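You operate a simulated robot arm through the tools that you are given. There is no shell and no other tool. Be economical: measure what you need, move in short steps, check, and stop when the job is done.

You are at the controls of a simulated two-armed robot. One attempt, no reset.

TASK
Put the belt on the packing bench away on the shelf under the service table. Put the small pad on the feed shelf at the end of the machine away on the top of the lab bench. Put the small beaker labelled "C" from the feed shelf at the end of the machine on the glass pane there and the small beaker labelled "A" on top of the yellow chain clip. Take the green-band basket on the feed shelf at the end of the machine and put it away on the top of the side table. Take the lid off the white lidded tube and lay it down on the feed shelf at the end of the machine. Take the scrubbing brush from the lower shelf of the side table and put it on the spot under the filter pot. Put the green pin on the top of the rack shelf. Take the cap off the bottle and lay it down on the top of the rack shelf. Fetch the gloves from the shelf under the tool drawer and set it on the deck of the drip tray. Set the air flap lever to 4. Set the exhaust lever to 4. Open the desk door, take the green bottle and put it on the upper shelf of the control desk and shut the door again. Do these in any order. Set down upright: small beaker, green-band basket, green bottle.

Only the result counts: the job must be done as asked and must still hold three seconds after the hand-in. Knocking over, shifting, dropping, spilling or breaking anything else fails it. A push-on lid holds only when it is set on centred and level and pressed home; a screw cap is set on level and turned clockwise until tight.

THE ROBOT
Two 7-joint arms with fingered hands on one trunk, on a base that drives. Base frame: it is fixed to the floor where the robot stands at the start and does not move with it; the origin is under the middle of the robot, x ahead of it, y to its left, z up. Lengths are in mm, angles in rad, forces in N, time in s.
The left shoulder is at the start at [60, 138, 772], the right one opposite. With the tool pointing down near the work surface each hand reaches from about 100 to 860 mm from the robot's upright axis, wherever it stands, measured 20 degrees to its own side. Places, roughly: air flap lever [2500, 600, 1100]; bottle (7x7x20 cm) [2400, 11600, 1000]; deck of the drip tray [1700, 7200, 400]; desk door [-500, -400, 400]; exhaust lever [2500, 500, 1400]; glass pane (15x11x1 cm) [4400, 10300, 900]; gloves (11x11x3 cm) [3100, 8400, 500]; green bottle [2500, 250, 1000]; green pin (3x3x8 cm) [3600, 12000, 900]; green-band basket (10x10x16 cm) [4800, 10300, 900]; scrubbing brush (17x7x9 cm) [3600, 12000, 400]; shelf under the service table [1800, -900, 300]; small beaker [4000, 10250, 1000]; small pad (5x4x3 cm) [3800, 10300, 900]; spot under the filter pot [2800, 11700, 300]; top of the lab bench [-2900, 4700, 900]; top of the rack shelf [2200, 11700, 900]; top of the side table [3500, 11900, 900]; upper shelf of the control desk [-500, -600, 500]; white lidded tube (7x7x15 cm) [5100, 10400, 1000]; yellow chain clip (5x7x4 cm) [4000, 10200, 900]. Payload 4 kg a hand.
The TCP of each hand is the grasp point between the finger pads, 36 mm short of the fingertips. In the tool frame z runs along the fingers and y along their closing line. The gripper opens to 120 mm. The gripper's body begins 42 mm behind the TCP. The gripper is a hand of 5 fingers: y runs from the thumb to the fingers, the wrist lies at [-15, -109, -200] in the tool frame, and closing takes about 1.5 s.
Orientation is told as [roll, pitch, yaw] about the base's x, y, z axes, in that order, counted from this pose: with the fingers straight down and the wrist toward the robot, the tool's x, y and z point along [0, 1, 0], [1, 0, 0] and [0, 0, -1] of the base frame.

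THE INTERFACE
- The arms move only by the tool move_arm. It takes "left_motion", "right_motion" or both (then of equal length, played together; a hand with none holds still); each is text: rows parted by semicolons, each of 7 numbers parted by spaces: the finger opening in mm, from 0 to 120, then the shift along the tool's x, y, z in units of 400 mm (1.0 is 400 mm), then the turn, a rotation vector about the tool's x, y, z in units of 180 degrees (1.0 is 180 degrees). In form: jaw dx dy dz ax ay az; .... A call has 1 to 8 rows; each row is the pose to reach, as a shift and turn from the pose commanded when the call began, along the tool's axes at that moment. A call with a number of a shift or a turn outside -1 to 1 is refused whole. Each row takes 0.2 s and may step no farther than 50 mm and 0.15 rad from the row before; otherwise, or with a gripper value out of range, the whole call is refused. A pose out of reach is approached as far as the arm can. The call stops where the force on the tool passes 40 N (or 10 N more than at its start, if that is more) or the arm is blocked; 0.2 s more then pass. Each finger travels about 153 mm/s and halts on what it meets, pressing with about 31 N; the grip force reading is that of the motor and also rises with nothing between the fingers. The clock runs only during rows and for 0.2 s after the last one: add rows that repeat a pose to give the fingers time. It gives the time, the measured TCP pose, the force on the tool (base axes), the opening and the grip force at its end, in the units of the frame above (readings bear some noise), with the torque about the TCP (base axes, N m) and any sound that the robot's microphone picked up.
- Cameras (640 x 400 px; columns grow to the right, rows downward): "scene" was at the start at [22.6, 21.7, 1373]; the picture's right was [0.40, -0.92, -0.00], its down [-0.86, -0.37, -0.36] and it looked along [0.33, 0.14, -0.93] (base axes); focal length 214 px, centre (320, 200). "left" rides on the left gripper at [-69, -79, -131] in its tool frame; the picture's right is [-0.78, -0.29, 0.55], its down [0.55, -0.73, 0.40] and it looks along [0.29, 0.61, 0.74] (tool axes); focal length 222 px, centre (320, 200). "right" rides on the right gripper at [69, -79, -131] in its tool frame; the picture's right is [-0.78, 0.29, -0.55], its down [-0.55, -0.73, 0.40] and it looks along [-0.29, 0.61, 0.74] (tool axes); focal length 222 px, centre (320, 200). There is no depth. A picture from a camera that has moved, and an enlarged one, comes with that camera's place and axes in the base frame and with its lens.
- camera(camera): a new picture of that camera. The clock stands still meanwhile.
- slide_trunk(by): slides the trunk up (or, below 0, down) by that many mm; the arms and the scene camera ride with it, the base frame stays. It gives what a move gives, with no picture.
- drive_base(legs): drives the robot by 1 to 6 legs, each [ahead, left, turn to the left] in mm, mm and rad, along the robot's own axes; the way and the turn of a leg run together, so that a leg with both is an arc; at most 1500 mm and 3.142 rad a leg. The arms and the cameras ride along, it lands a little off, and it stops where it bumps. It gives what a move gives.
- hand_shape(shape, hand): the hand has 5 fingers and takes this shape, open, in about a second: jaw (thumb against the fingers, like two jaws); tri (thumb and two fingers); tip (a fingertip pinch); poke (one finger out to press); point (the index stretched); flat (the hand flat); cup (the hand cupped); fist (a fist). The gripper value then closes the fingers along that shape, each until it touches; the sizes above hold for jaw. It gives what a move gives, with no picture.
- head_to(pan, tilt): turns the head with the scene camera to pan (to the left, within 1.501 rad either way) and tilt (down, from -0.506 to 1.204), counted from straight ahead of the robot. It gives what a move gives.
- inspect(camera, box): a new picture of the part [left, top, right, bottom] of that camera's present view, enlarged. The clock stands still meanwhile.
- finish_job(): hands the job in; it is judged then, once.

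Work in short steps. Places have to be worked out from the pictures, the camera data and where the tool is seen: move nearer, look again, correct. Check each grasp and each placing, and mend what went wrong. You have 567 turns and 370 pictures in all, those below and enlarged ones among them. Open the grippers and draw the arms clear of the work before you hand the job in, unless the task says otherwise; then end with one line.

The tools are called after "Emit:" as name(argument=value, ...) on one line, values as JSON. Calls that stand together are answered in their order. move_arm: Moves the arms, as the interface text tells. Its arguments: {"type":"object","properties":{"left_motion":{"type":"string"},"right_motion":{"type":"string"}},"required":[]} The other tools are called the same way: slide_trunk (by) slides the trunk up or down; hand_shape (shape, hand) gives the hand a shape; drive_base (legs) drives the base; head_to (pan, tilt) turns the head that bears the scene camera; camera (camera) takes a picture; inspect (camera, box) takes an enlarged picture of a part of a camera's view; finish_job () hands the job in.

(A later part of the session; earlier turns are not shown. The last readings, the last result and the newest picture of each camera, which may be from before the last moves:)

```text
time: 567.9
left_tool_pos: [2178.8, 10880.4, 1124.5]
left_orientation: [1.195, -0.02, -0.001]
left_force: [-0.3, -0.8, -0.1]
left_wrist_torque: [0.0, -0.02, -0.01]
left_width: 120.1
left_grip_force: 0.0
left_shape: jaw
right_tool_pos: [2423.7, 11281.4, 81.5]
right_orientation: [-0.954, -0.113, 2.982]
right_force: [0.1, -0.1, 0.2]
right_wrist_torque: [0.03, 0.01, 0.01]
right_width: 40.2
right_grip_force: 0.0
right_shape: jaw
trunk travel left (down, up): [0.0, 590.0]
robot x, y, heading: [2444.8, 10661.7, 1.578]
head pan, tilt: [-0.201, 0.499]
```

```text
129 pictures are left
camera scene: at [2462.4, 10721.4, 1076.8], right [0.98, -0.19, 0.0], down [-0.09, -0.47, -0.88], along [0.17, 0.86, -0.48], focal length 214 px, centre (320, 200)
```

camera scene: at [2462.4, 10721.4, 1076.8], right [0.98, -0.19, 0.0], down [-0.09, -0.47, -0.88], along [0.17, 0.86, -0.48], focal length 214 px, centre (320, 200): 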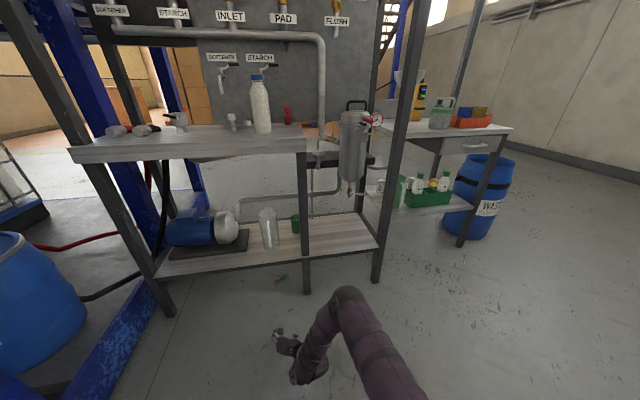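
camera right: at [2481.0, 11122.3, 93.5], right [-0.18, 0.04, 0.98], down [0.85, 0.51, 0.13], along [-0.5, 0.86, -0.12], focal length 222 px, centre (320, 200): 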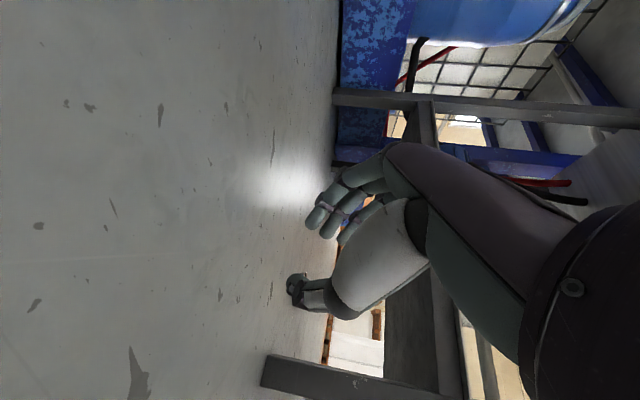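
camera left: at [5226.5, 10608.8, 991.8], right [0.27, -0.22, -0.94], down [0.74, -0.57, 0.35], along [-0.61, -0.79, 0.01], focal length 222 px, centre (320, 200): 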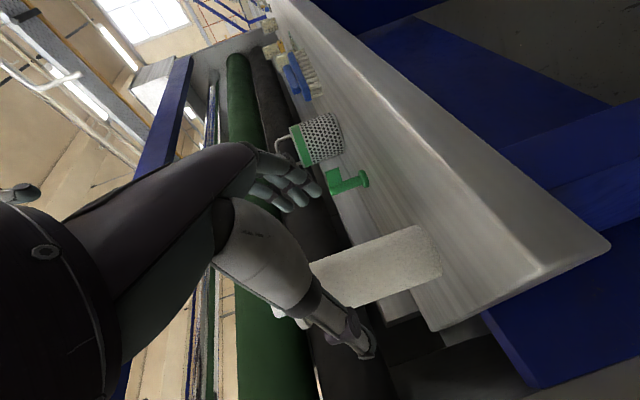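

The rack's leg is in the way of the right wrist; the left hand suits better. I raise the right hand again and lower the left one likewise.

Emit:
move_arm(right_motion="40 -0.1 0 -0.06 0 0 0; 40 -0.2 0 -0.12 0 0 0; 40 -0.3 0 -0.18 0 0 0; 40 -0.4 0 -0.24 0 0 0; 40 -0.5 0 -0.3 0 0 0; 40 -0.6 0 -0.36 0 0 0; 40 -0.7 -0.05 -0.42 0 0 0; 40 -0.8 -0.1 -0.48 0 0 0", left_motion="120 -0.1 0 0.04 0 0 0; 120 -0.2 0 0.08 0 0 0; 120 -0.3 0 0.12 0 0 0; 120 -0.4 0 0.16 0 0 0; 120 -0.5 0 0.2 0 0 0; 120 -0.6 0 0.24 0 0 0; 120 -0.7 0 0.28 0 0 0; 120 -0.8 0 0.32 0 0 0")

Emit:
drive_base(legs=[[0, -200, 0]])

Emit:
camera(camera="scene")

```text
refused: row 7 steps farther than a row can; nothing moved
```

```text
time: 569.5
left_tool_pos: [2378.3, 10883.7, 1124.7]
left_orientation: [1.194, -0.021, -0.001]
left_force: [-0.2, 0.4, 0.8]
left_wrist_torque: [-0.02, 0.01, 0.02]
left_width: 119.8
left_grip_force: 0.0
left_shape: jaw
right_tool_pos: [2625.3, 11283.2, 83.2]
right_orientation: [-0.953, -0.114, 2.981]
right_force: [-0.1, -0.2, 0.0]
right_wrist_torque: [0.01, -0.04, 0.0]
right_width: 40.1
right_grip_force: 0.2
right_shape: jaw
trunk travel left (down, up): [0.0, 590.0]
robot x, y, heading: [2643.3, 10667.0, 1.584]
head pan, tilt: [-0.201, 0.499]
```

```text
128 pictures are left
camera scene: at [2662.0, 10723.2, 1076.7], right [0.98, -0.19, 0.0], down [-0.09, -0.47, -0.88], along [0.17, 0.86, -0.48], focal length 214 px, centre (320, 200)
```

scene: 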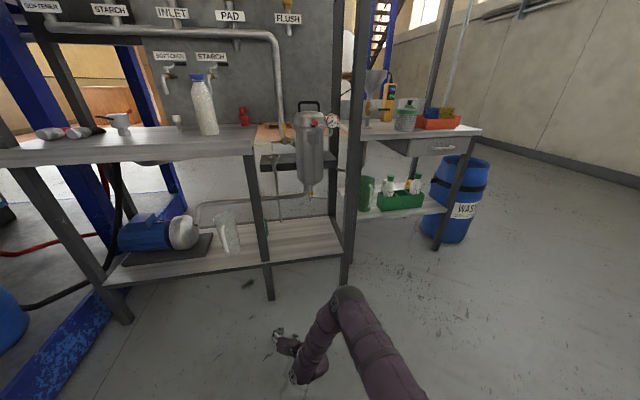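

Emit:
move_arm(right_motion="40 -0.1 0 -0.06 0 0 0; 40 -0.2 0 -0.12 0 0 0; 40 -0.3 0 -0.18 0 0 0; 40 -0.4 0 -0.24 0 0 0; 40 -0.5 0 -0.3 0 0 0; 40 -0.6 0 -0.36 0 0 0; 40 -0.69 -0.03 -0.42 0 0 0; 40 -0.78 -0.06 -0.48 0 0 0", left_motion="120 -0.1 0 0.04 0 0 0; 120 -0.2 0 0.08 0 0 0; 120 -0.3 0 0.12 0 0 0; 120 -0.4 0 0.16 0 0 0; 120 -0.5 0 0.2 0 0 0; 120 -0.6 0 0.24 0 0 0; 120 -0.7 0 0.28 0 0 0; 120 -0.8 0 0.32 0 0 0")

Emit:
camera(camera="scene")

```text
time: 571.3
left_tool_pos: [2387.8, 10886.0, 778.8]
left_orientation: [1.195, -0.021, -0.002]
left_force: [-0.4, 0.5, 0.7]
left_wrist_torque: [0.0, 0.0, 0.01]
left_width: 119.9
left_grip_force: 0.0
left_shape: jaw
right_tool_pos: [2692.9, 11295.8, 443.5]
right_orientation: [-0.951, -0.114, 2.98]
right_force: [-0.1, 0.1, -0.5]
right_wrist_torque: [0.04, -0.01, 0.01]
right_width: 40.1
right_grip_force: 0.1
right_shape: jaw
trunk travel left (down, up): [0.0, 590.0]
robot x, y, heading: [2643.8, 10664.8, 1.576]
head pan, tilt: [-0.201, 0.499]
```

```text
127 pictures are left
camera scene: at [2662.1, 10723.5, 1076.7], right [0.98, -0.19, 0.0], down [-0.09, -0.47, -0.88], along [0.17, 0.86, -0.48], focal length 214 px, centre (320, 200)
```

scene: 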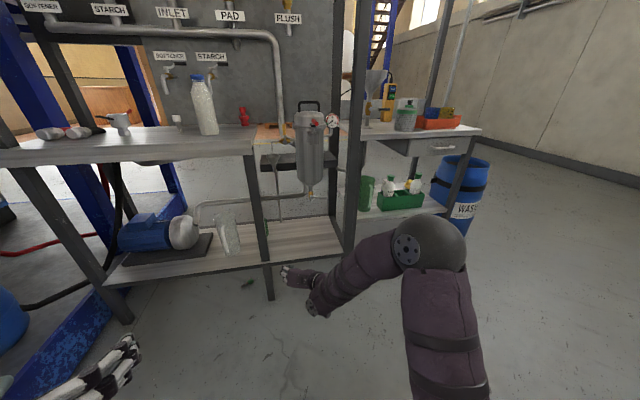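

Emit:
move_arm(left_motion="100 -0.01 0 0.105 0 0 0; 80 -0.02 0 0.21 0 0 0; 60 -0.03 0 0.315 0 0 0; 40 -0.04 0 0.42 0 0 0; 40 -0.05 0 0.525 0 0 0; 40 -0.06 0 0.63 0 0 0; 40 -0.07 0 0.735 0 0 0; 40 -0.074 0 0.835 0 0 0")

Emit:
move_arm(left_motion="40 -0.09 0 0.06 0 0 0; 40 -0.18 0 0.12 0 0 0; 40 -0.27 0 0.18 0 0 0; 40 -0.36 0 0.24 0 0 0; 40 -0.45 0 0.3 0 0 0; 40 -0.54 0 0.36 0 0 0; 40 -0.63 0 0.42 0 0 0; 40 -0.72 0 0.48 0 0 0")

Emit:
camera(camera="left")

Emit:
camera(camera="scene")

```text
time: 573.1
left_tool_pos: [2388.9, 11186.4, 629.2]
left_orientation: [1.197, -0.022, -0.001]
left_force: [-0.3, -0.6, 0.3]
left_wrist_torque: [-0.02, 0.01, -0.04]
left_width: 40.2
left_grip_force: 0.2
left_shape: jaw
right_tool_pos: [2692.6, 11296.7, 443.5]
right_orientation: [-0.953, -0.113, 2.982]
right_force: [0.3, -0.6, -0.7]
right_wrist_torque: [0.01, 0.0, 0.0]
right_width: 40.2
right_grip_force: 0.1
right_shape: jaw
trunk travel left (down, up): [0.0, 590.0]
robot x, y, heading: [2641.3, 10663.3, 1.577]
head pan, tilt: [-0.201, 0.499]
```

```text
time: 574.9
left_tool_pos: [2398.7, 11257.1, 290.7]
left_orientation: [1.193, -0.021, -0.004]
left_force: [-0.4, 1.2, 0.0]
left_wrist_torque: [-0.02, 0.0, 0.02]
left_width: 40.2
left_grip_force: 0.2
left_shape: jaw
right_tool_pos: [2693.9, 11296.1, 443.9]
right_orientation: [-0.954, -0.114, 2.979]
right_force: [1.1, -0.5, 0.0]
right_wrist_torque: [0.01, 0.01, 0.04]
right_width: 40.2
right_grip_force: 0.1
right_shape: jaw
trunk travel left (down, up): [0.0, 590.0]
robot x, y, heading: [2645.6, 10662.6, 1.572]
head pan, tilt: [-0.201, 0.499]
```

```text
126 pictures are left
camera left: at [2319.3, 11109.7, 273.8], right [-0.27, 0.22, -0.94], down [-0.74, 0.57, 0.35], along [0.61, 0.79, 0.01], focal length 222 px, centre (320, 200)
```

left: 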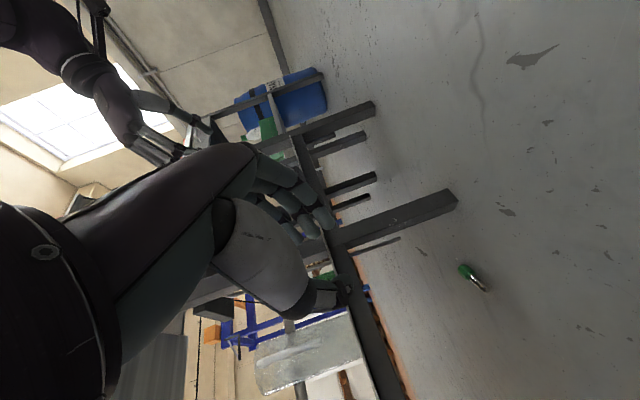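

```text
125 pictures are left
camera scene: at [2662.2, 10723.1, 1076.8], right [0.98, -0.19, 0.0], down [-0.09, -0.47, -0.88], along [0.17, 0.86, -0.48], focal length 214 px, centre (320, 200)
```

scene: 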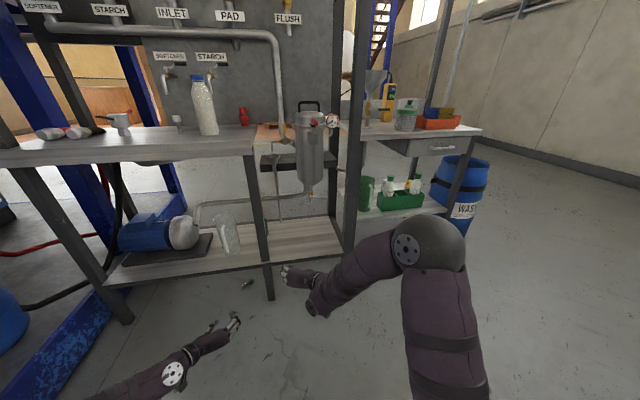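

Left hand works low. I pull the right hand back, and lower the left to z≈75.

Emit:
move_arm(left_motion="40 -0.085 0 0.033 0 0 0; 40 -0.17 0 0.066 0 0 0; 40 -0.255 0 0.1 0 0 0; 40 -0.34 0 0.133 0 0 0; 40 -0.42 0 0.166 0 0 0; 40 -0.5 0 0.197 0 0 0", right_motion="40 0.036 -0.037 -0.097 0 0 0; 40 0.072 -0.075 -0.19 0 0 0; 40 0.108 -0.11 -0.29 0 0 0; 40 0.145 -0.15 -0.38 0 0 0; 40 0.18 -0.19 -0.48 0 0 0; 40 0.22 -0.225 -0.58 0 0 0")

Emit:
drive_base(legs=[[290, 0, 0]])

Emit:
camera(camera="left")

Emit:
camera(camera="scene")

```text
time: 576.3
left_tool_pos: [2399.4, 11254.5, 115.0]
left_orientation: [1.192, -0.02, -0.002]
left_force: [-0.2, 0.1, -1.4]
left_wrist_torque: [0.03, -0.01, 0.0]
left_width: 40.2
left_grip_force: 0.1
left_shape: jaw
left hand out of reach, approached as far as the arm can: row 5, 6
right_tool_pos: [2687.4, 11145.1, 509.7]
right_orientation: [-0.931, -0.091, 2.94]
right_force: [0.3, -0.4, -0.7]
right_wrist_torque: [0.05, 0.01, 0.01]
right_width: 40.0
right_grip_force: 0.0
right_shape: jaw
right hand out of reach, approached as far as the arm can: row 3, 4, 5, 6
trunk travel left (down, up): [0.0, 590.0]
robot x, y, heading: [2644.1, 10663.0, 1.579]
head pan, tilt: [-0.201, 0.499]
```

```text
time: 578.3
left_tool_pos: [2399.5, 11543.4, 116.3]
left_orientation: [1.195, -0.021, -0.004]
left_force: [0.2, -0.6, -0.2]
left_wrist_torque: [0.02, 0.02, 0.0]
left_width: 40.2
left_grip_force: 0.0
left_shape: jaw
right_tool_pos: [2685.9, 11432.8, 511.1]
right_orientation: [-0.935, -0.091, 2.939]
right_force: [-0.5, -0.1, 0.2]
right_wrist_torque: [0.01, 0.04, -0.01]
right_width: 40.1
right_grip_force: 0.1
right_shape: jaw
trunk travel left (down, up): [0.0, 590.0]
robot x, y, heading: [2640.6, 10951.7, 1.579]
head pan, tilt: [-0.201, 0.499]
```

```text
124 pictures are left
camera left: at [2320.5, 11396.4, 98.9], right [-0.27, 0.22, -0.94], down [-0.74, 0.57, 0.35], along [0.62, 0.79, 0.01], focal length 222 px, centre (320, 200)
```

left: 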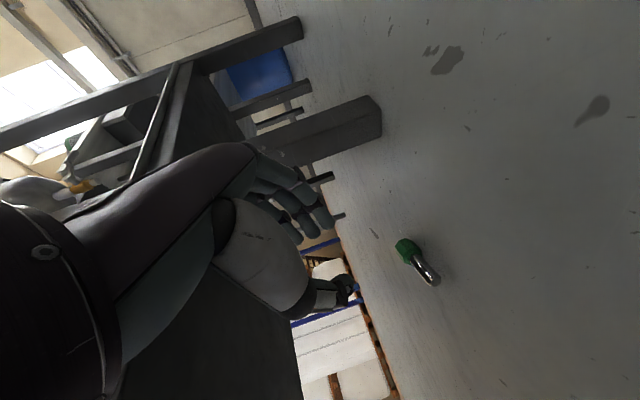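

```text
123 pictures are left
camera scene: at [2660.4, 11011.4, 1076.7], right [0.98, -0.19, 0.0], down [-0.09, -0.47, -0.88], along [0.17, 0.86, -0.48], focal length 214 px, centre (320, 200)
```

scene: 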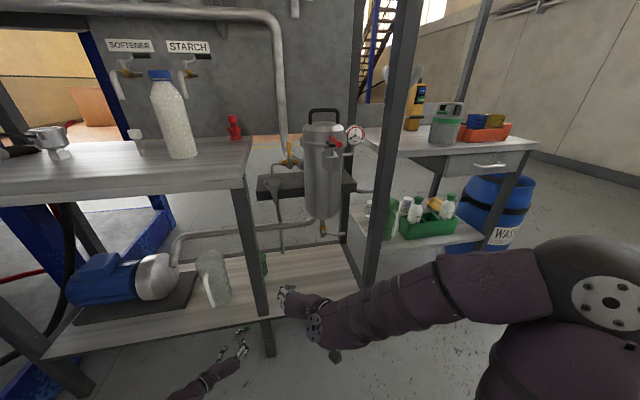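

Try moving forward over the pin and then down, watching how low the hand gets.

Emit:
move_arm(left_motion="40 0.035 0.003 0.09 0 0 0; 40 0.07 0.006 0.18 0 0 0; 40 0.1 0.008 0.27 0 0 0; 40 0.13 0.01 0.36 0 0 0; 40 0.155 0.01 0.4 0 0 0; 40 0.09 0.01 0.43 0 0 0; 40 0.03 0.01 0.46 0 0 0; 40 -0.03 0.01 0.48 0 0 0")

Emit:
camera(camera="left")

```text
time: 580.1
left_tool_pos: [2398.6, 11678.5, 154.6]
left_orientation: [1.194, -0.019, -0.005]
left_force: [-0.2, 0.3, -0.2]
left_wrist_torque: [0.02, 0.02, -0.03]
left_width: 40.1
left_grip_force: 0.0
left_shape: jaw
left hand out of reach, approached as far as the arm can: row 1, 2, 3, 4, 5, 6, 7, 8
right_tool_pos: [2685.8, 11432.5, 512.0]
right_orientation: [-0.933, -0.091, 2.94]
right_force: [0.4, 0.2, 0.7]
right_wrist_torque: [-0.01, 0.0, 0.01]
right_width: 40.2
right_grip_force: 0.0
right_shape: jaw
trunk travel left (down, up): [0.0, 590.0]
robot x, y, heading: [2643.0, 10953.4, 1.577]
head pan, tilt: [-0.201, 0.499]
```

```text
122 pictures are left
camera left: at [2320.1, 11531.4, 137.6], right [-0.27, 0.22, -0.94], down [-0.74, 0.57, 0.35], along [0.62, 0.79, 0.01], focal length 222 px, centre (320, 200)
```

left: 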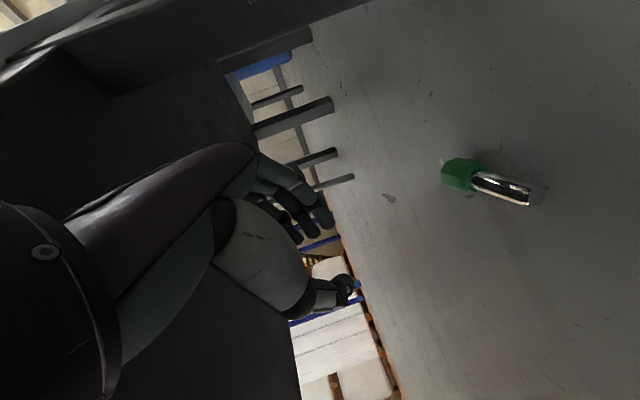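

The hand must point a bit more downward to get lower; rotate ~13° down and lower.

Emit:
move_arm(left_motion="40 0 0 0 0 -0.035 0; 40 -0.03 0 0 0 -0.07 0; 40 -0.08 0 0.03 0 -0.08 0; 40 -0.14 0 0.06 0 -0.08 0; 40 -0.2 0 0.09 0 -0.08 0; 40 -0.26 0 0.12 0 -0.08 0")

Emit:
camera(camera="left")

```text
time: 581.5
left_tool_pos: [2412.7, 11653.4, 115.3]
left_orientation: [0.949, -0.013, -0.007]
left_force: [0.3, -0.5, 0.2]
left_wrist_torque: [0.0, -0.07, -0.02]
left_width: 40.6
left_grip_force: 0.1
left_shape: jaw
left hand out of reach, approached as far as the arm can: row 3, 4, 5, 6
right_tool_pos: [2688.5, 11437.0, 512.0]
right_orientation: [-0.934, -0.091, 2.933]
right_force: [0.0, 0.6, -0.3]
right_wrist_torque: [0.04, 0.03, -0.02]
right_width: 40.3
right_grip_force: 0.1
right_shape: jaw
trunk travel left (down, up): [0.0, 590.0]
robot x, y, heading: [2638.0, 10955.9, 1.573]
head pan, tilt: [-0.201, 0.499]
```

```text
121 pictures are left
camera left: at [2332.7, 11507.2, 135.4], right [-0.28, -0.01, -0.96], down [-0.73, 0.65, 0.21], along [0.62, 0.76, -0.19], focal length 222 px, centre (320, 200)
```

left: 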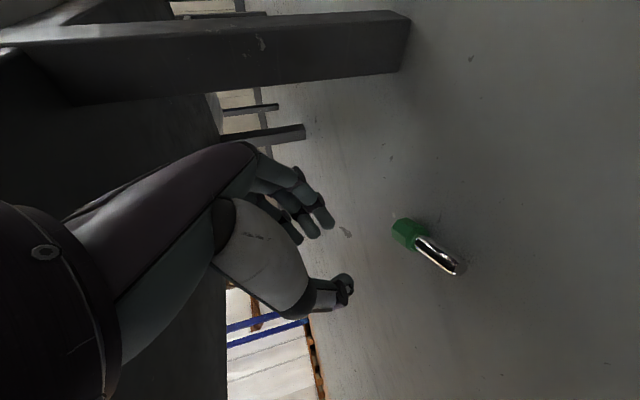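

I back out, shift the robot left so the hand works near its midline, where the other arm could get lower.

Emit:
drive_base(legs=[[-280, 0, 0], [0, 250, 0]])

Emit:
move_arm(left_motion="40 0 0.11 0 0 0 0; 40 0 0.22 0 0 0 0; 40 0 0.33 0 0 0 0; 40 0 0.44 0 0 0 0; 40 0 0.55 0 0 0 0; 40 0 0.61 0 0 0 0; 40 -0.08 0.61 0.05 0 0 0; 40 -0.16 0.61 0.1 0 0 0")

```text
time: 584.9
left_tool_pos: [2163.1, 11368.9, 112.5]
left_orientation: [0.942, -0.021, -0.007]
left_force: [-0.9, -0.4, -0.1]
left_wrist_torque: [0.0, 0.01, -0.02]
left_width: 40.2
left_grip_force: 0.1
left_shape: jaw
right_tool_pos: [2438.3, 11156.3, 510.2]
right_orientation: [-0.934, -0.092, 2.934]
right_force: [-0.2, -0.1, 0.0]
right_wrist_torque: [0.01, -0.04, -0.02]
right_width: 40.3
right_grip_force: 0.1
right_shape: jaw
trunk travel left (down, up): [0.0, 590.0]
robot x, y, heading: [2388.7, 10675.9, 1.57]
head pan, tilt: [-0.201, 0.499]
```

```text
time: 586.6
left_tool_pos: [2302.6, 11288.3, 148.4]
left_orientation: [0.945, -0.018, -0.009]
left_force: [0.0, -0.1, -0.1]
left_wrist_torque: [-0.04, -0.03, 0.0]
left_width: 39.9
left_grip_force: 0.0
left_shape: jaw
left hand out of reach, approached as far as the arm can: row 1, 2, 3, 4, 5, 6, 7, 8
right_tool_pos: [2438.4, 11156.1, 511.0]
right_orientation: [-0.933, -0.09, 2.933]
right_force: [-0.2, 0.1, 0.4]
right_wrist_torque: [0.0, 0.04, 0.02]
right_width: 39.9
right_grip_force: 0.1
right_shape: jaw
trunk travel left (down, up): [0.0, 590.0]
robot x, y, heading: [2391.7, 10677.1, 1.573]
head pan, tilt: [-0.201, 0.499]
```

The left arm's configuration is at its limit; I'll use the right hand after all, turned ~20° to the right so its wrist clears the rack's leg. Raise the left arm and turn the right hand.

Emit:
move_arm(left_motion="40 0.09 0 -0.064 0 0 0; 40 0.18 0 -0.128 0 0 0; 40 0.27 0 -0.19 0 0 0; 40 0.36 0 -0.255 0 0 0; 40 0.45 0 -0.32 0 0 0; 40 0.54 0 -0.38 0 0 0; 40 0.63 0 -0.45 0 0 0; 40 0.71 0 -0.51 0 0 0", right_motion="40 0 0 0 0.025 -0.004 0.019; 40 0 0 0 0.05 -0.008 0.038; 40 0 0 0 0.075 -0.012 0.057; 40 0 0 0 0.088 -0.0134 0.067; 40 0 0 0 0.088 -0.0134 0.067; 40 0 0 0 0.088 -0.0134 0.067; 40 0 0 0 0.088 -0.0134 0.067; 40 0 0 0 0.088 -0.0134 0.067")

```text
time: 588.5
left_tool_pos: [2293.3, 11299.9, 449.5]
left_orientation: [0.929, -0.185, -0.056]
left_force: [-0.7, 0.4, -0.1]
left_wrist_torque: [0.0, -0.01, -0.03]
left_width: 40.0
left_grip_force: 0.0
left_shape: jaw
left hand out of reach, approached as far as the arm can: row 5, 6, 7, 8
right_tool_pos: [2438.2, 11156.0, 511.4]
right_orientation: [-0.942, -0.097, 2.584]
right_force: [-0.6, -0.5, -0.5]
right_wrist_torque: [0.05, 0.01, -0.01]
right_width: 39.8
right_grip_force: 0.1
right_shape: jaw
trunk travel left (down, up): [0.0, 590.0]
robot x, y, heading: [2391.3, 10672.8, 1.568]
head pan, tilt: [-0.201, 0.499]
```

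Emit:
move_arm(left_motion="40 0 -0.05 -0.05 0 0 0; 40 0 -0.1 -0.1 0 0 0; 40 0.03 -0.15 -0.15 0 0 0; 40 0.06 -0.2 -0.2 0 0 0; 40 0.09 -0.25 -0.25 0 0 0; 40 0.12 -0.3 -0.3 0 0 0; 40 0.15 -0.3 -0.35 0 0 0; 40 0.18 -0.3 -0.4 0 0 0", right_motion="40 -0.03 0.02 0.07 0 0 0; 40 -0.06 0.05 0.14 0 0 0; 40 -0.03 0.08 0.23 0 0 0; 40 0.05 0.1 0.3 0 0 0; 40 0.13 0.11 0.36 0 0 0; 40 0.22 0.12 0.42 0 0 0; 40 0.31 0.13 0.48 0 0 0; 40 0.4 0.14 0.54 0 0 0")

Emit:
move_arm(right_motion="40 0.09 0.005 0.06 0 0 0; 40 0.18 0.01 0.12 0 0 0; 40 0.26 0.015 0.18 0 0 0; 40 0.34 0.02 0.24 0 0 0")

Emit:
camera(camera="right")

```text
time: 590.2
left_tool_pos: [2141.7, 11222.7, 576.4]
left_orientation: [0.928, -0.187, -0.055]
left_force: [0.5, -0.5, 0.8]
left_wrist_torque: [0.0, 0.02, 0.02]
left_width: 40.3
left_grip_force: 0.1
left_shape: jaw
right_tool_pos: [2411.2, 11266.4, 262.9]
right_orientation: [-0.943, -0.1, 2.584]
right_force: [0.5, 0.1, 0.0]
right_wrist_torque: [0.0, -0.03, -0.01]
right_width: 39.7
right_grip_force: 0.0
right_shape: jaw
trunk travel left (down, up): [0.0, 590.0]
robot x, y, heading: [2387.6, 10673.8, 1.567]
head pan, tilt: [-0.201, 0.499]
```

```text
time: 591.2
left_tool_pos: [2142.5, 11223.1, 578.1]
left_orientation: [0.93, -0.187, -0.054]
left_force: [0.0, -0.5, 0.2]
left_wrist_torque: [-0.02, 0.03, -0.05]
left_width: 40.2
left_grip_force: 0.0
left_shape: jaw
right_tool_pos: [2391.0, 11278.9, 96.0]
right_orientation: [-0.944, -0.1, 2.586]
right_force: [0.2, -0.2, -0.7]
right_wrist_torque: [-0.05, 0.02, 0.02]
right_width: 40.1
right_grip_force: 0.0
right_shape: jaw
trunk travel left (down, up): [0.0, 590.0]
robot x, y, heading: [2394.1, 10679.0, 1.57]
head pan, tilt: [-0.201, 0.499]
```

```text
120 pictures are left
camera right: at [2382.6, 11111.0, 110.8], right [-0.16, 0.12, 0.98], down [0.98, 0.15, 0.14], along [-0.13, 0.98, -0.14], focal length 222 px, centre (320, 200)
```

right: 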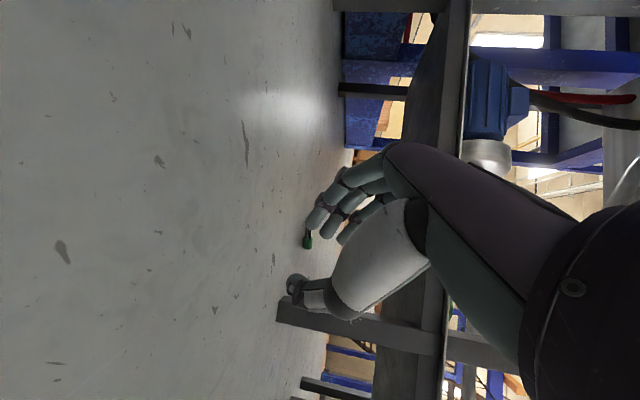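

The pin lies right ahead between thumb and fingers. I open to 90, drive 300 mm ahead and look.

Emit:
move_arm(right_motion="60 0 0 0 0 0 0; 90 0 0 0 0 0 0")

Emit:
drive_base(legs=[[290, 0, 0]])

Emit:
camera(camera="right")

```text
time: 591.9
left_tool_pos: [2142.6, 11223.4, 578.6]
left_orientation: [0.93, -0.189, -0.054]
left_force: [0.3, -0.1, -0.2]
left_wrist_torque: [-0.02, 0.03, -0.02]
left_width: 40.3
left_grip_force: 0.1
left_shape: jaw
right_tool_pos: [2392.1, 11278.3, 97.1]
right_orientation: [-0.941, -0.098, 2.587]
right_force: [0.3, 0.5, 0.5]
right_wrist_torque: [-0.02, 0.03, 0.03]
right_width: 89.9
right_grip_force: 0.1
right_shape: jaw
trunk travel left (down, up): [0.0, 590.0]
robot x, y, heading: [2389.0, 10675.2, 1.572]
head pan, tilt: [-0.201, 0.499]
```

```text
time: 593.9
left_tool_pos: [2141.1, 11514.1, 578.1]
left_orientation: [0.929, -0.186, -0.054]
left_force: [0.3, 0.0, 0.1]
left_wrist_torque: [0.02, -0.02, 0.05]
left_width: 39.8
left_grip_force: 0.1
left_shape: jaw
right_tool_pos: [2391.8, 11568.3, 97.1]
right_orientation: [-0.944, -0.097, 2.586]
right_force: [-0.4, 0.6, 0.1]
right_wrist_torque: [0.01, 0.02, 0.02]
right_width: 89.4
right_grip_force: 0.0
right_shape: jaw
trunk travel left (down, up): [0.0, 590.0]
robot x, y, heading: [2391.0, 10966.5, 1.574]
head pan, tilt: [-0.201, 0.499]
```

```text
119 pictures are left
camera right: at [2382.5, 11401.3, 110.9], right [-0.16, 0.12, 0.98], down [0.98, 0.15, 0.14], along [-0.13, 0.98, -0.14], focal length 222 px, centre (320, 200)
```

right: 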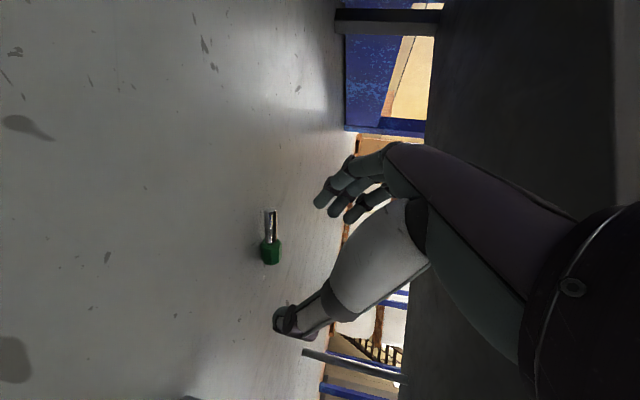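

Pin centre at ≈[2397, 11687]. Advance so the fingertips straddle it.

Emit:
move_arm(right_motion="90 0.008 0.035 0.07 0 0 0; 90 0.016 0.07 0.14 0 0 0; 90 0.023 0.1 0.2 0 0 0; 90 0.03 0.125 0.255 0 0 0")

Emit:
camera(camera="right")

```text
time: 594.9
left_tool_pos: [2141.6, 11512.8, 577.9]
left_orientation: [0.928, -0.187, -0.055]
left_force: [0.1, 0.5, -0.4]
left_wrist_torque: [-0.04, -0.01, -0.01]
left_width: 40.1
left_grip_force: 0.0
left_shape: jaw
right_tool_pos: [2383.4, 11662.8, 31.8]
right_orientation: [-0.943, -0.098, 2.587]
right_force: [0.3, -0.2, 2.1]
right_wrist_torque: [0.0, 0.01, 0.02]
right_width: 89.8
right_grip_force: 0.1
right_shape: jaw
trunk travel left (down, up): [0.0, 590.0]
robot x, y, heading: [2392.9, 10963.5, 1.564]
head pan, tilt: [-0.201, 0.499]
```

```text
118 pictures are left
camera right: at [2374.0, 11496.1, 46.2], right [-0.16, 0.12, 0.98], down [0.98, 0.15, 0.14], along [-0.13, 0.98, -0.14], focal length 222 px, centre (320, 200)
```

right: 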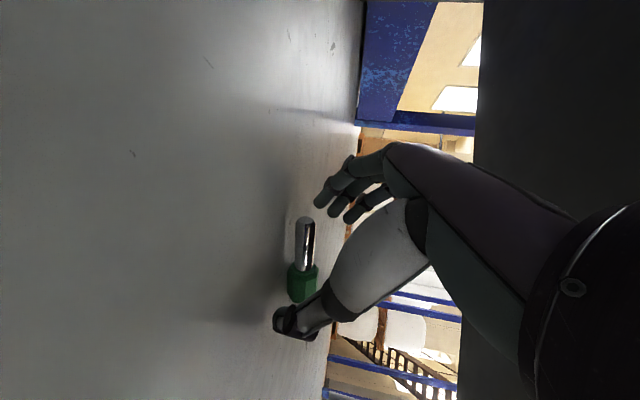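

The pin lies end to end between thumb and fingers. Close on its ends.

Emit:
move_arm(right_motion="75 0 0 0 0 0 0; 60 0 0 0 0 0 0; 40 0 0 0 0 0 0; 10 0 0 0 0 0 0; 10 0 0 0 0 0 0")

Emit:
camera(camera="right")

```text
time: 596.0
left_tool_pos: [2141.8, 11514.4, 579.0]
left_orientation: [0.929, -0.187, -0.055]
left_force: [-0.4, -0.8, -0.4]
left_wrist_torque: [-0.01, 0.03, 0.01]
left_width: 40.0
left_grip_force: 0.0
left_shape: jaw
right_tool_pos: [2382.1, 11663.6, 31.9]
right_orientation: [-0.942, -0.099, 2.584]
right_force: [-0.8, 0.7, 1.1]
right_wrist_torque: [0.06, -0.05, -0.01]
right_width: 6.9
right_grip_force: 30.7
right_shape: jaw
trunk travel left (down, up): [0.0, 590.0]
robot x, y, heading: [2389.7, 10964.3, 1.573]
head pan, tilt: [-0.201, 0.499]
```

```text
117 pictures are left
camera right: at [2374.0, 11495.8, 46.3], right [-0.16, 0.12, 0.98], down [0.98, 0.15, 0.14], along [-0.13, 0.98, -0.14], focal length 222 px, centre (320, 200)
```

right: 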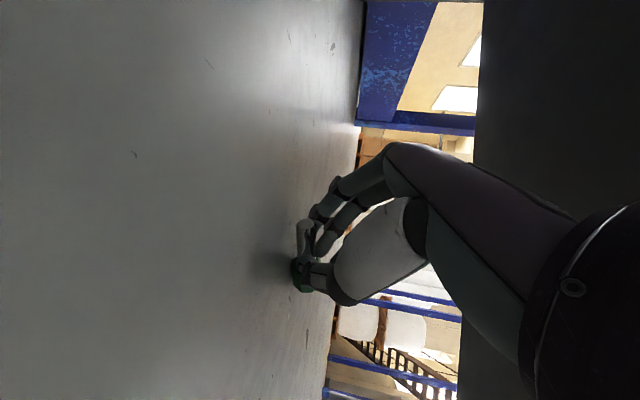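

It has closed on something ~7 mm (the stem). Lift slightly and look.

Emit:
move_arm(right_motion="0 -0.04 0.005 -0.03 0 0 0; 0 -0.08 0.01 -0.0585 0 0 0; 0 -0.12 0.015 -0.09 0 0 0")

Emit:
inspect(camera="right", box=[220, 140, 400, 340])

```text
time: 596.9
left_tool_pos: [2141.2, 11514.2, 577.7]
left_orientation: [0.928, -0.186, -0.055]
left_force: [0.3, -0.1, 0.0]
left_wrist_torque: [0.0, 0.0, 0.03]
left_width: 40.0
left_grip_force: 0.1
left_shape: jaw
right_tool_pos: [2382.3, 11662.5, 92.1]
right_orientation: [-0.942, -0.098, 2.586]
right_force: [0.0, 0.1, -0.8]
right_wrist_torque: [0.01, 0.04, 0.03]
right_width: 6.3
right_grip_force: 31.1
right_shape: jaw
trunk travel left (down, up): [0.0, 590.0]
robot x, y, heading: [2390.5, 10965.6, 1.572]
head pan, tilt: [-0.201, 0.499]
```

```text
2.00 times, centred on (310, 240) of right
camera zoom: at [2373.6, 11494.6, 106.1], right [-0.16, 0.12, 0.98], down [0.98, 0.15, 0.14], along [-0.13, 0.98, -0.14], focal length 444 px, centre (340, 120)
```

zoom: 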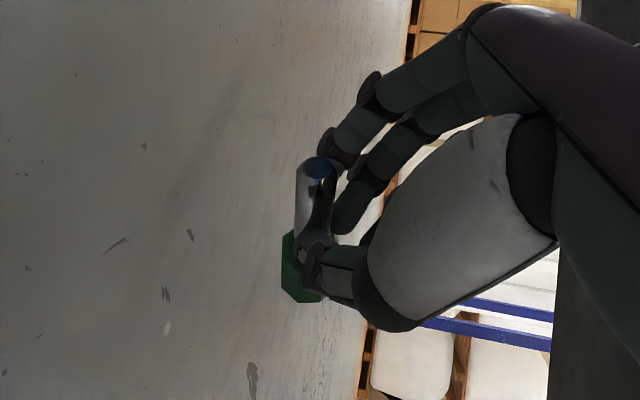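

The pin is held by its stem. Back out and raise the trunk.

Emit:
drive_base(legs=[[-380, 0, 0]])

Emit:
slide_trunk(by=400)

Emit:
slide_trunk(by=100)

Emit:
move_arm(right_motion="0 -0.1 0.005 -0.06 0 0 0; 0 -0.2 0.01 -0.12 0 0 0; 0 -0.3 0.02 -0.18 0 0 0; 0 -0.4 0.02 -0.24 0 0 0; 0 -0.5 0.03 -0.3 0 0 0; 0 -0.6 0.04 -0.36 0 0 0; 0 -0.7 0.04 -0.42 0 0 0; 0 -0.8 0.05 -0.48 0 0 0")

Emit:
camera(camera="right")

Emit:
camera(camera="scene")

```text
time: 599.2
left_tool_pos: [2140.2, 11134.2, 577.8]
left_orientation: [0.928, -0.187, -0.048]
left_force: [0.4, -0.7, 0.5]
left_wrist_torque: [0.0, -0.02, -0.02]
left_width: 40.1
left_grip_force: 0.1
left_shape: jaw
right_tool_pos: [2378.7, 11285.2, 91.5]
right_orientation: [-0.941, -0.097, 2.59]
right_force: [0.1, 0.7, -0.5]
right_wrist_torque: [-0.01, 0.04, 0.04]
right_width: 6.4
right_grip_force: 31.1
right_shape: jaw
trunk travel left (down, up): [0.0, 590.0]
robot x, y, heading: [2390.3, 10592.9, 1.578]
head pan, tilt: [-0.201, 0.499]
```

```text
time: 603.1
left_tool_pos: [2139.8, 11135.3, 977.1]
left_orientation: [0.927, -0.186, -0.048]
left_force: [-0.9, 0.0, 0.8]
left_wrist_torque: [-0.02, -0.01, -0.02]
left_width: 40.1
left_grip_force: 0.0
left_shape: jaw
right_tool_pos: [2378.9, 11285.6, 492.0]
right_orientation: [-0.944, -0.098, 2.593]
right_force: [-0.7, 0.3, -1.9]
right_wrist_torque: [-0.03, 0.02, 0.01]
right_width: 6.6
right_grip_force: 31.2
right_shape: jaw
trunk travel left (down, up): [-400.0, 190.0]
robot x, y, heading: [2393.3, 10586.3, 1.576]
head pan, tilt: [-0.201, 0.499]
```

```text
time: 604.4
left_tool_pos: [2139.2, 11135.1, 1076.8]
left_orientation: [0.929, -0.188, -0.048]
left_force: [-1.5, 0.5, 1.1]
left_wrist_torque: [-0.01, 0.0, -0.01]
left_width: 40.1
left_grip_force: 0.0
left_shape: jaw
right_tool_pos: [2378.7, 11286.0, 591.7]
right_orientation: [-0.942, -0.098, 2.592]
right_force: [0.0, -0.2, -1.2]
right_wrist_torque: [-0.04, 0.01, 0.02]
right_width: 6.1
right_grip_force: 31.3
right_shape: jaw
trunk travel left (down, up): [-500.0, 90.0]
robot x, y, heading: [2391.7, 10590.3, 1.578]
head pan, tilt: [-0.201, 0.499]
```

```text
time: 606.2
left_tool_pos: [2140.2, 11135.2, 1077.0]
left_orientation: [0.929, -0.186, -0.048]
left_force: [-0.4, -0.7, -0.6]
left_wrist_torque: [0.01, 0.0, 0.01]
left_width: 40.1
left_grip_force: 0.2
left_shape: jaw
right_tool_pos: [2412.7, 11304.3, 962.6]
right_orientation: [-0.943, -0.095, 2.592]
right_force: [-0.2, -0.7, -1.6]
right_wrist_torque: [-0.03, 0.01, 0.01]
right_width: 6.2
right_grip_force: 31.3
right_shape: jaw
trunk travel left (down, up): [-500.0, 90.0]
robot x, y, heading: [2393.1, 10590.1, 1.579]
head pan, tilt: [-0.201, 0.499]
```

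```text
115 pictures are left
camera right: at [2404.6, 11136.1, 976.9], right [-0.16, 0.12, 0.98], down [0.98, 0.16, 0.14], along [-0.14, 0.98, -0.14], focal length 222 px, centre (320, 200)
```

right: 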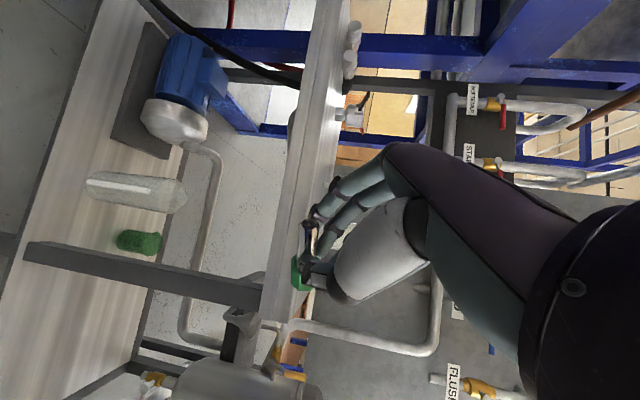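

```text
114 pictures are left
camera scene: at [2411.9, 10647.7, 1576.7], right [0.98, -0.19, 0.0], down [-0.09, -0.47, -0.88], along [0.17, 0.86, -0.48], focal length 214 px, centre (320, 200)
```

scene: 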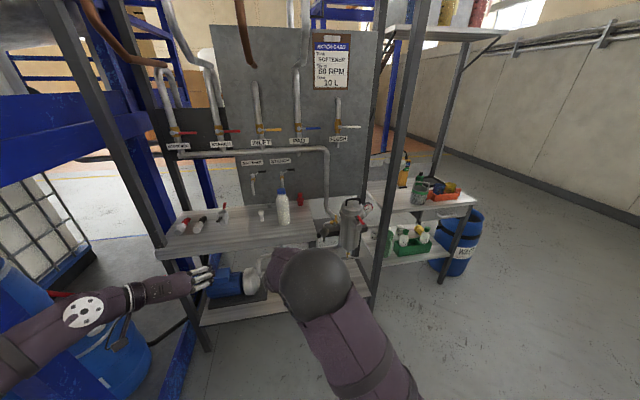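

I move the pin leftward and up, then drive forward over the rack top at x≈2290.

Emit:
move_arm(right_motion="0 -0.02 0.1 0 0 0 0; 0 -0.04 0.2 0 0 0 0; 0 -0.06 0.3 0 0 0 0; 0 -0.078 0.4 0 0 0 0")

Emit:
drive_base(legs=[[215, 0, 0]])

Emit:
head_to(pan=0, tilt=0.7)

Emit:
camera(camera="scene")

Emit:
camera(camera="right")

```text
time: 607.2
left_tool_pos: [2140.1, 11135.4, 1077.7]
left_orientation: [0.928, -0.186, -0.048]
left_force: [-0.3, 0.2, 0.0]
left_wrist_torque: [-0.01, 0.01, -0.02]
left_width: 40.2
left_grip_force: 0.1
left_shape: jaw
right_tool_pos: [2286.2, 11401.6, 1005.8]
right_orientation: [-0.94, -0.099, 2.591]
right_force: [0.4, 0.2, -0.6]
right_wrist_torque: [-0.06, 0.03, 0.0]
right_width: 6.3
right_grip_force: 31.4
right_shape: jaw
trunk travel left (down, up): [-500.0, 90.0]
robot x, y, heading: [2391.6, 10591.3, 1.579]
head pan, tilt: [-0.201, 0.499]
```

```text
time: 608.9
left_tool_pos: [2138.6, 11348.5, 1077.8]
left_orientation: [0.928, -0.187, -0.049]
left_force: [0.3, 0.2, -0.6]
left_wrist_torque: [-0.02, 0.0, -0.02]
left_width: 40.1
left_grip_force: 0.0
left_shape: jaw
right_tool_pos: [2286.8, 11617.2, 1004.8]
right_orientation: [-0.942, -0.097, 2.591]
right_force: [0.2, 0.1, -1.5]
right_wrist_torque: [-0.03, 0.01, 0.0]
right_width: 6.3
right_grip_force: 30.8
right_shape: jaw
trunk travel left (down, up): [-500.0, 90.0]
robot x, y, heading: [2394.7, 10804.7, 1.575]
head pan, tilt: [-0.201, 0.499]
```

```text
time: 609.6
left_tool_pos: [2138.3, 11349.2, 1076.8]
left_orientation: [0.927, -0.185, -0.051]
left_force: [-0.4, 0.6, 0.0]
left_wrist_torque: [-0.01, 0.01, -0.02]
left_width: 40.3
left_grip_force: 0.1
left_shape: jaw
right_tool_pos: [2285.3, 11615.6, 1003.7]
right_orientation: [-0.943, -0.095, 2.589]
right_force: [0.4, -0.7, 0.3]
right_wrist_torque: [-0.02, 0.03, 0.03]
right_width: 6.3
right_grip_force: 31.2
right_shape: jaw
trunk travel left (down, up): [-500.0, 90.0]
robot x, y, heading: [2394.8, 10805.9, 1.574]
head pan, tilt: [0.0, 0.7]
```

```text
113 pictures are left
camera scene: at [2392.6, 10857.3, 1559.0], right [1.0, 0.0, 0.0], down [0.0, -0.64, -0.77], along [0.0, 0.77, -0.64], focal length 214 px, centre (320, 200)
```

scene: 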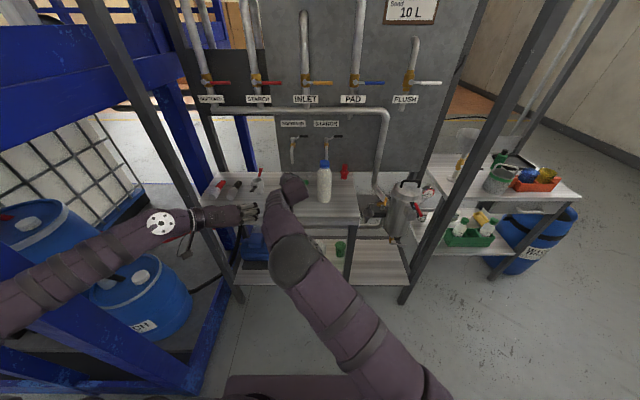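

```text
112 pictures are left
camera right: at [2278.8, 11447.8, 1019.2], right [-0.16, 0.12, 0.98], down [0.98, 0.15, 0.14], along [-0.14, 0.98, -0.14], focal length 222 px, centre (320, 200)
```

right: 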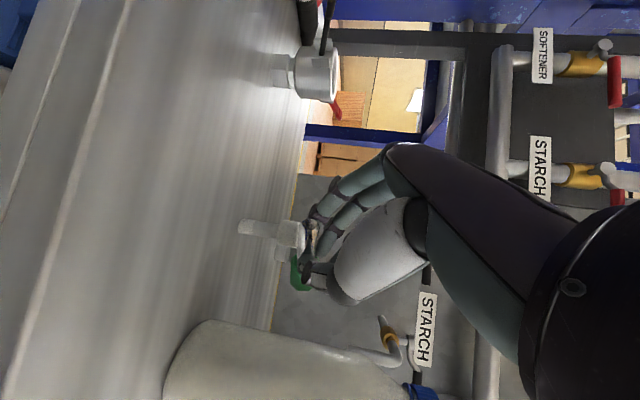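

Clear spot; a small white item is just beyond, so I keep 20 mm nearer and lower the pin.

Emit:
move_arm(right_motion="0 0.02 -0.04 -0.02 0 0 0; 0 0.08 -0.04 0.01 0 0 0; 0 0.14 -0.04 0.055 0 0 0; 0 0.157 -0.04 0.067 0 0 0; 0 0.165 -0.041 0.073 0 0 0; 0 0.173 -0.042 0.079 0 0 0; 0 0.181 -0.043 0.085 0 0 0; 0 0.189 -0.044 0.091 0 0 0")

Emit:
inspect(camera="right", box=[180, 140, 400, 340])

```text
time: 611.4
left_tool_pos: [2139.9, 11345.6, 1078.9]
left_orientation: [0.93, -0.187, -0.049]
left_force: [0.4, 0.3, 0.6]
left_wrist_torque: [0.01, 0.04, 0.02]
left_width: 40.0
left_grip_force: 0.0
left_shape: jaw
right_tool_pos: [2285.4, 11597.4, 928.1]
right_orientation: [-0.953, -0.105, 2.595]
right_force: [-3.2, 0.4, 24.9]
right_wrist_torque: [0.82, -0.11, 0.07]
right_width: 7.1
right_grip_force: 31.8
right_shape: jaw
trunk travel left (down, up): [-500.0, 90.0]
robot x, y, heading: [2393.1, 10800.9, 1.578]
head pan, tilt: [0.0, 0.7]
```

```text
2.00 times, centred on (290, 240) of right
camera zoom: at [2277.8, 11429.2, 940.2], right [-0.16, 0.11, 0.98], down [0.98, 0.16, 0.14], along [-0.14, 0.98, -0.13], focal length 444 px, centre (380, 120)
```

zoom: 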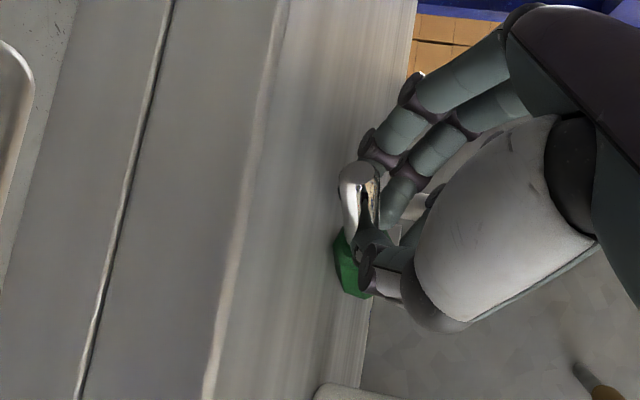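

The pin rests on the shelf. Ease up 3 mm and open slowly, then check.

Emit:
move_arm(right_motion="0 -0.006 0 -0.004 0 0 0; 12 -0.006 0 -0.004 0 0 0; 20 -0.006 0 -0.004 0 0 0; 30 -0.006 0 -0.004 0 0 0; 40 -0.006 0 -0.004 0 0 0; 50 -0.006 0 -0.004 0 0 0; 50 -0.006 0 -0.004 0 0 0")

Emit:
inspect(camera="right", box=[180, 140, 400, 340])

```text
time: 613.0
left_tool_pos: [2139.8, 11347.0, 1079.0]
left_orientation: [0.93, -0.187, -0.05]
left_force: [-0.5, -1.1, -0.2]
left_wrist_torque: [-0.03, 0.01, -0.01]
left_width: 40.2
left_grip_force: 0.0
left_shape: jaw
right_tool_pos: [2288.8, 11596.3, 923.8]
right_orientation: [-0.943, -0.097, 2.587]
right_force: [2.3, -1.3, 12.9]
right_wrist_torque: [0.32, -0.1, 0.01]
right_width: 48.5
right_grip_force: 0.2
right_shape: jaw
trunk travel left (down, up): [-500.0, 90.0]
robot x, y, heading: [2390.7, 10801.6, 1.579]
head pan, tilt: [0.0, 0.7]
```

```text
2.00 times, centred on (290, 240) of right
camera zoom: at [2280.2, 11428.6, 938.3], right [-0.16, 0.12, 0.98], down [0.98, 0.15, 0.14], along [-0.13, 0.98, -0.14], focal length 444 px, centre (380, 120)
```

zoom: 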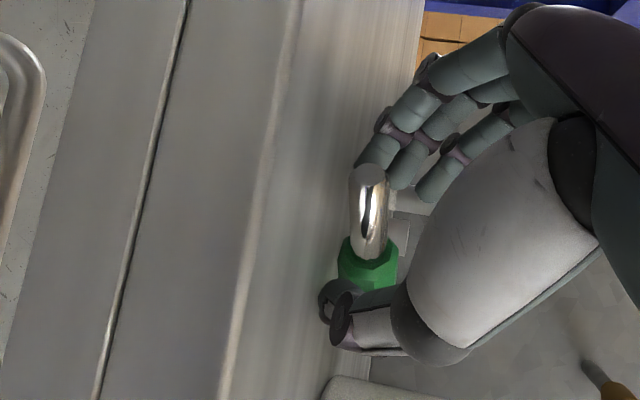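

The pin lies on the rack top. Open wider and lift straight up and away.

Emit:
move_arm(right_motion="65 -0.01 0 -0.007 0 0 0; 85 -0.02 0 -0.014 0 0 0; 90 -0.08 0 -0.06 0 0 0; 90 -0.16 0 -0.12 0 0 0; 90 -0.24 0 -0.18 0 0 0; 90 -0.3 0 -0.26 0 0 0")

Emit:
camera(camera="right")

Emit:
inspect(camera="scene", box=[180, 140, 420, 300])

```text
time: 614.4
left_tool_pos: [2138.9, 11348.3, 1077.3]
left_orientation: [0.929, -0.186, -0.051]
left_force: [0.5, -0.2, 0.0]
left_wrist_torque: [-0.04, -0.02, 0.02]
left_width: 40.4
left_grip_force: 0.1
left_shape: jaw
right_tool_pos: [2292.3, 11577.2, 1082.1]
right_orientation: [-0.941, -0.096, 2.591]
right_force: [-0.4, 0.2, 0.2]
right_wrist_torque: [-0.04, -0.03, 0.04]
right_width: 89.8
right_grip_force: 0.0
right_shape: jaw
trunk travel left (down, up): [-500.0, 90.0]
robot x, y, heading: [2390.0, 10804.9, 1.575]
head pan, tilt: [0.0, 0.7]
```

```text
109 pictures are left
camera right: at [2284.2, 11409.1, 1096.1], right [-0.16, 0.12, 0.98], down [0.98, 0.16, 0.14], along [-0.14, 0.98, -0.14], focal length 222 px, centre (320, 200)
```

right: 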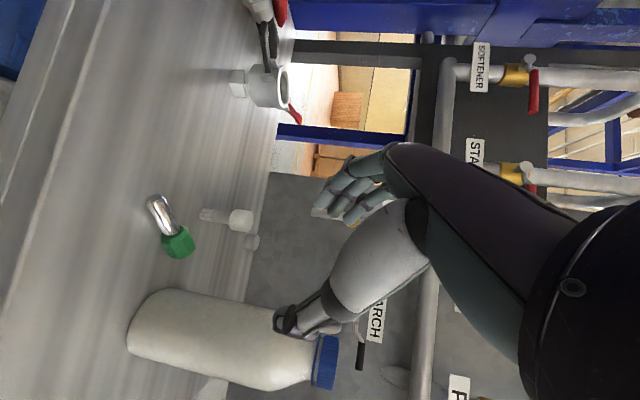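

```text
2.50 times, centred on (300, 220) of scene
camera zoom: at [2392.6, 10856.2, 1559.0], right [1.0, 0.01, 0.0], down [0.0, -0.64, -0.77], along [0.0, 0.77, -0.64], focal length 536 px, centre (370, 150)
```

zoom: 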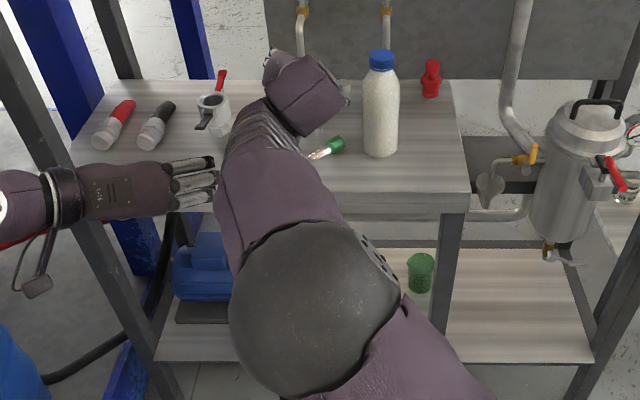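

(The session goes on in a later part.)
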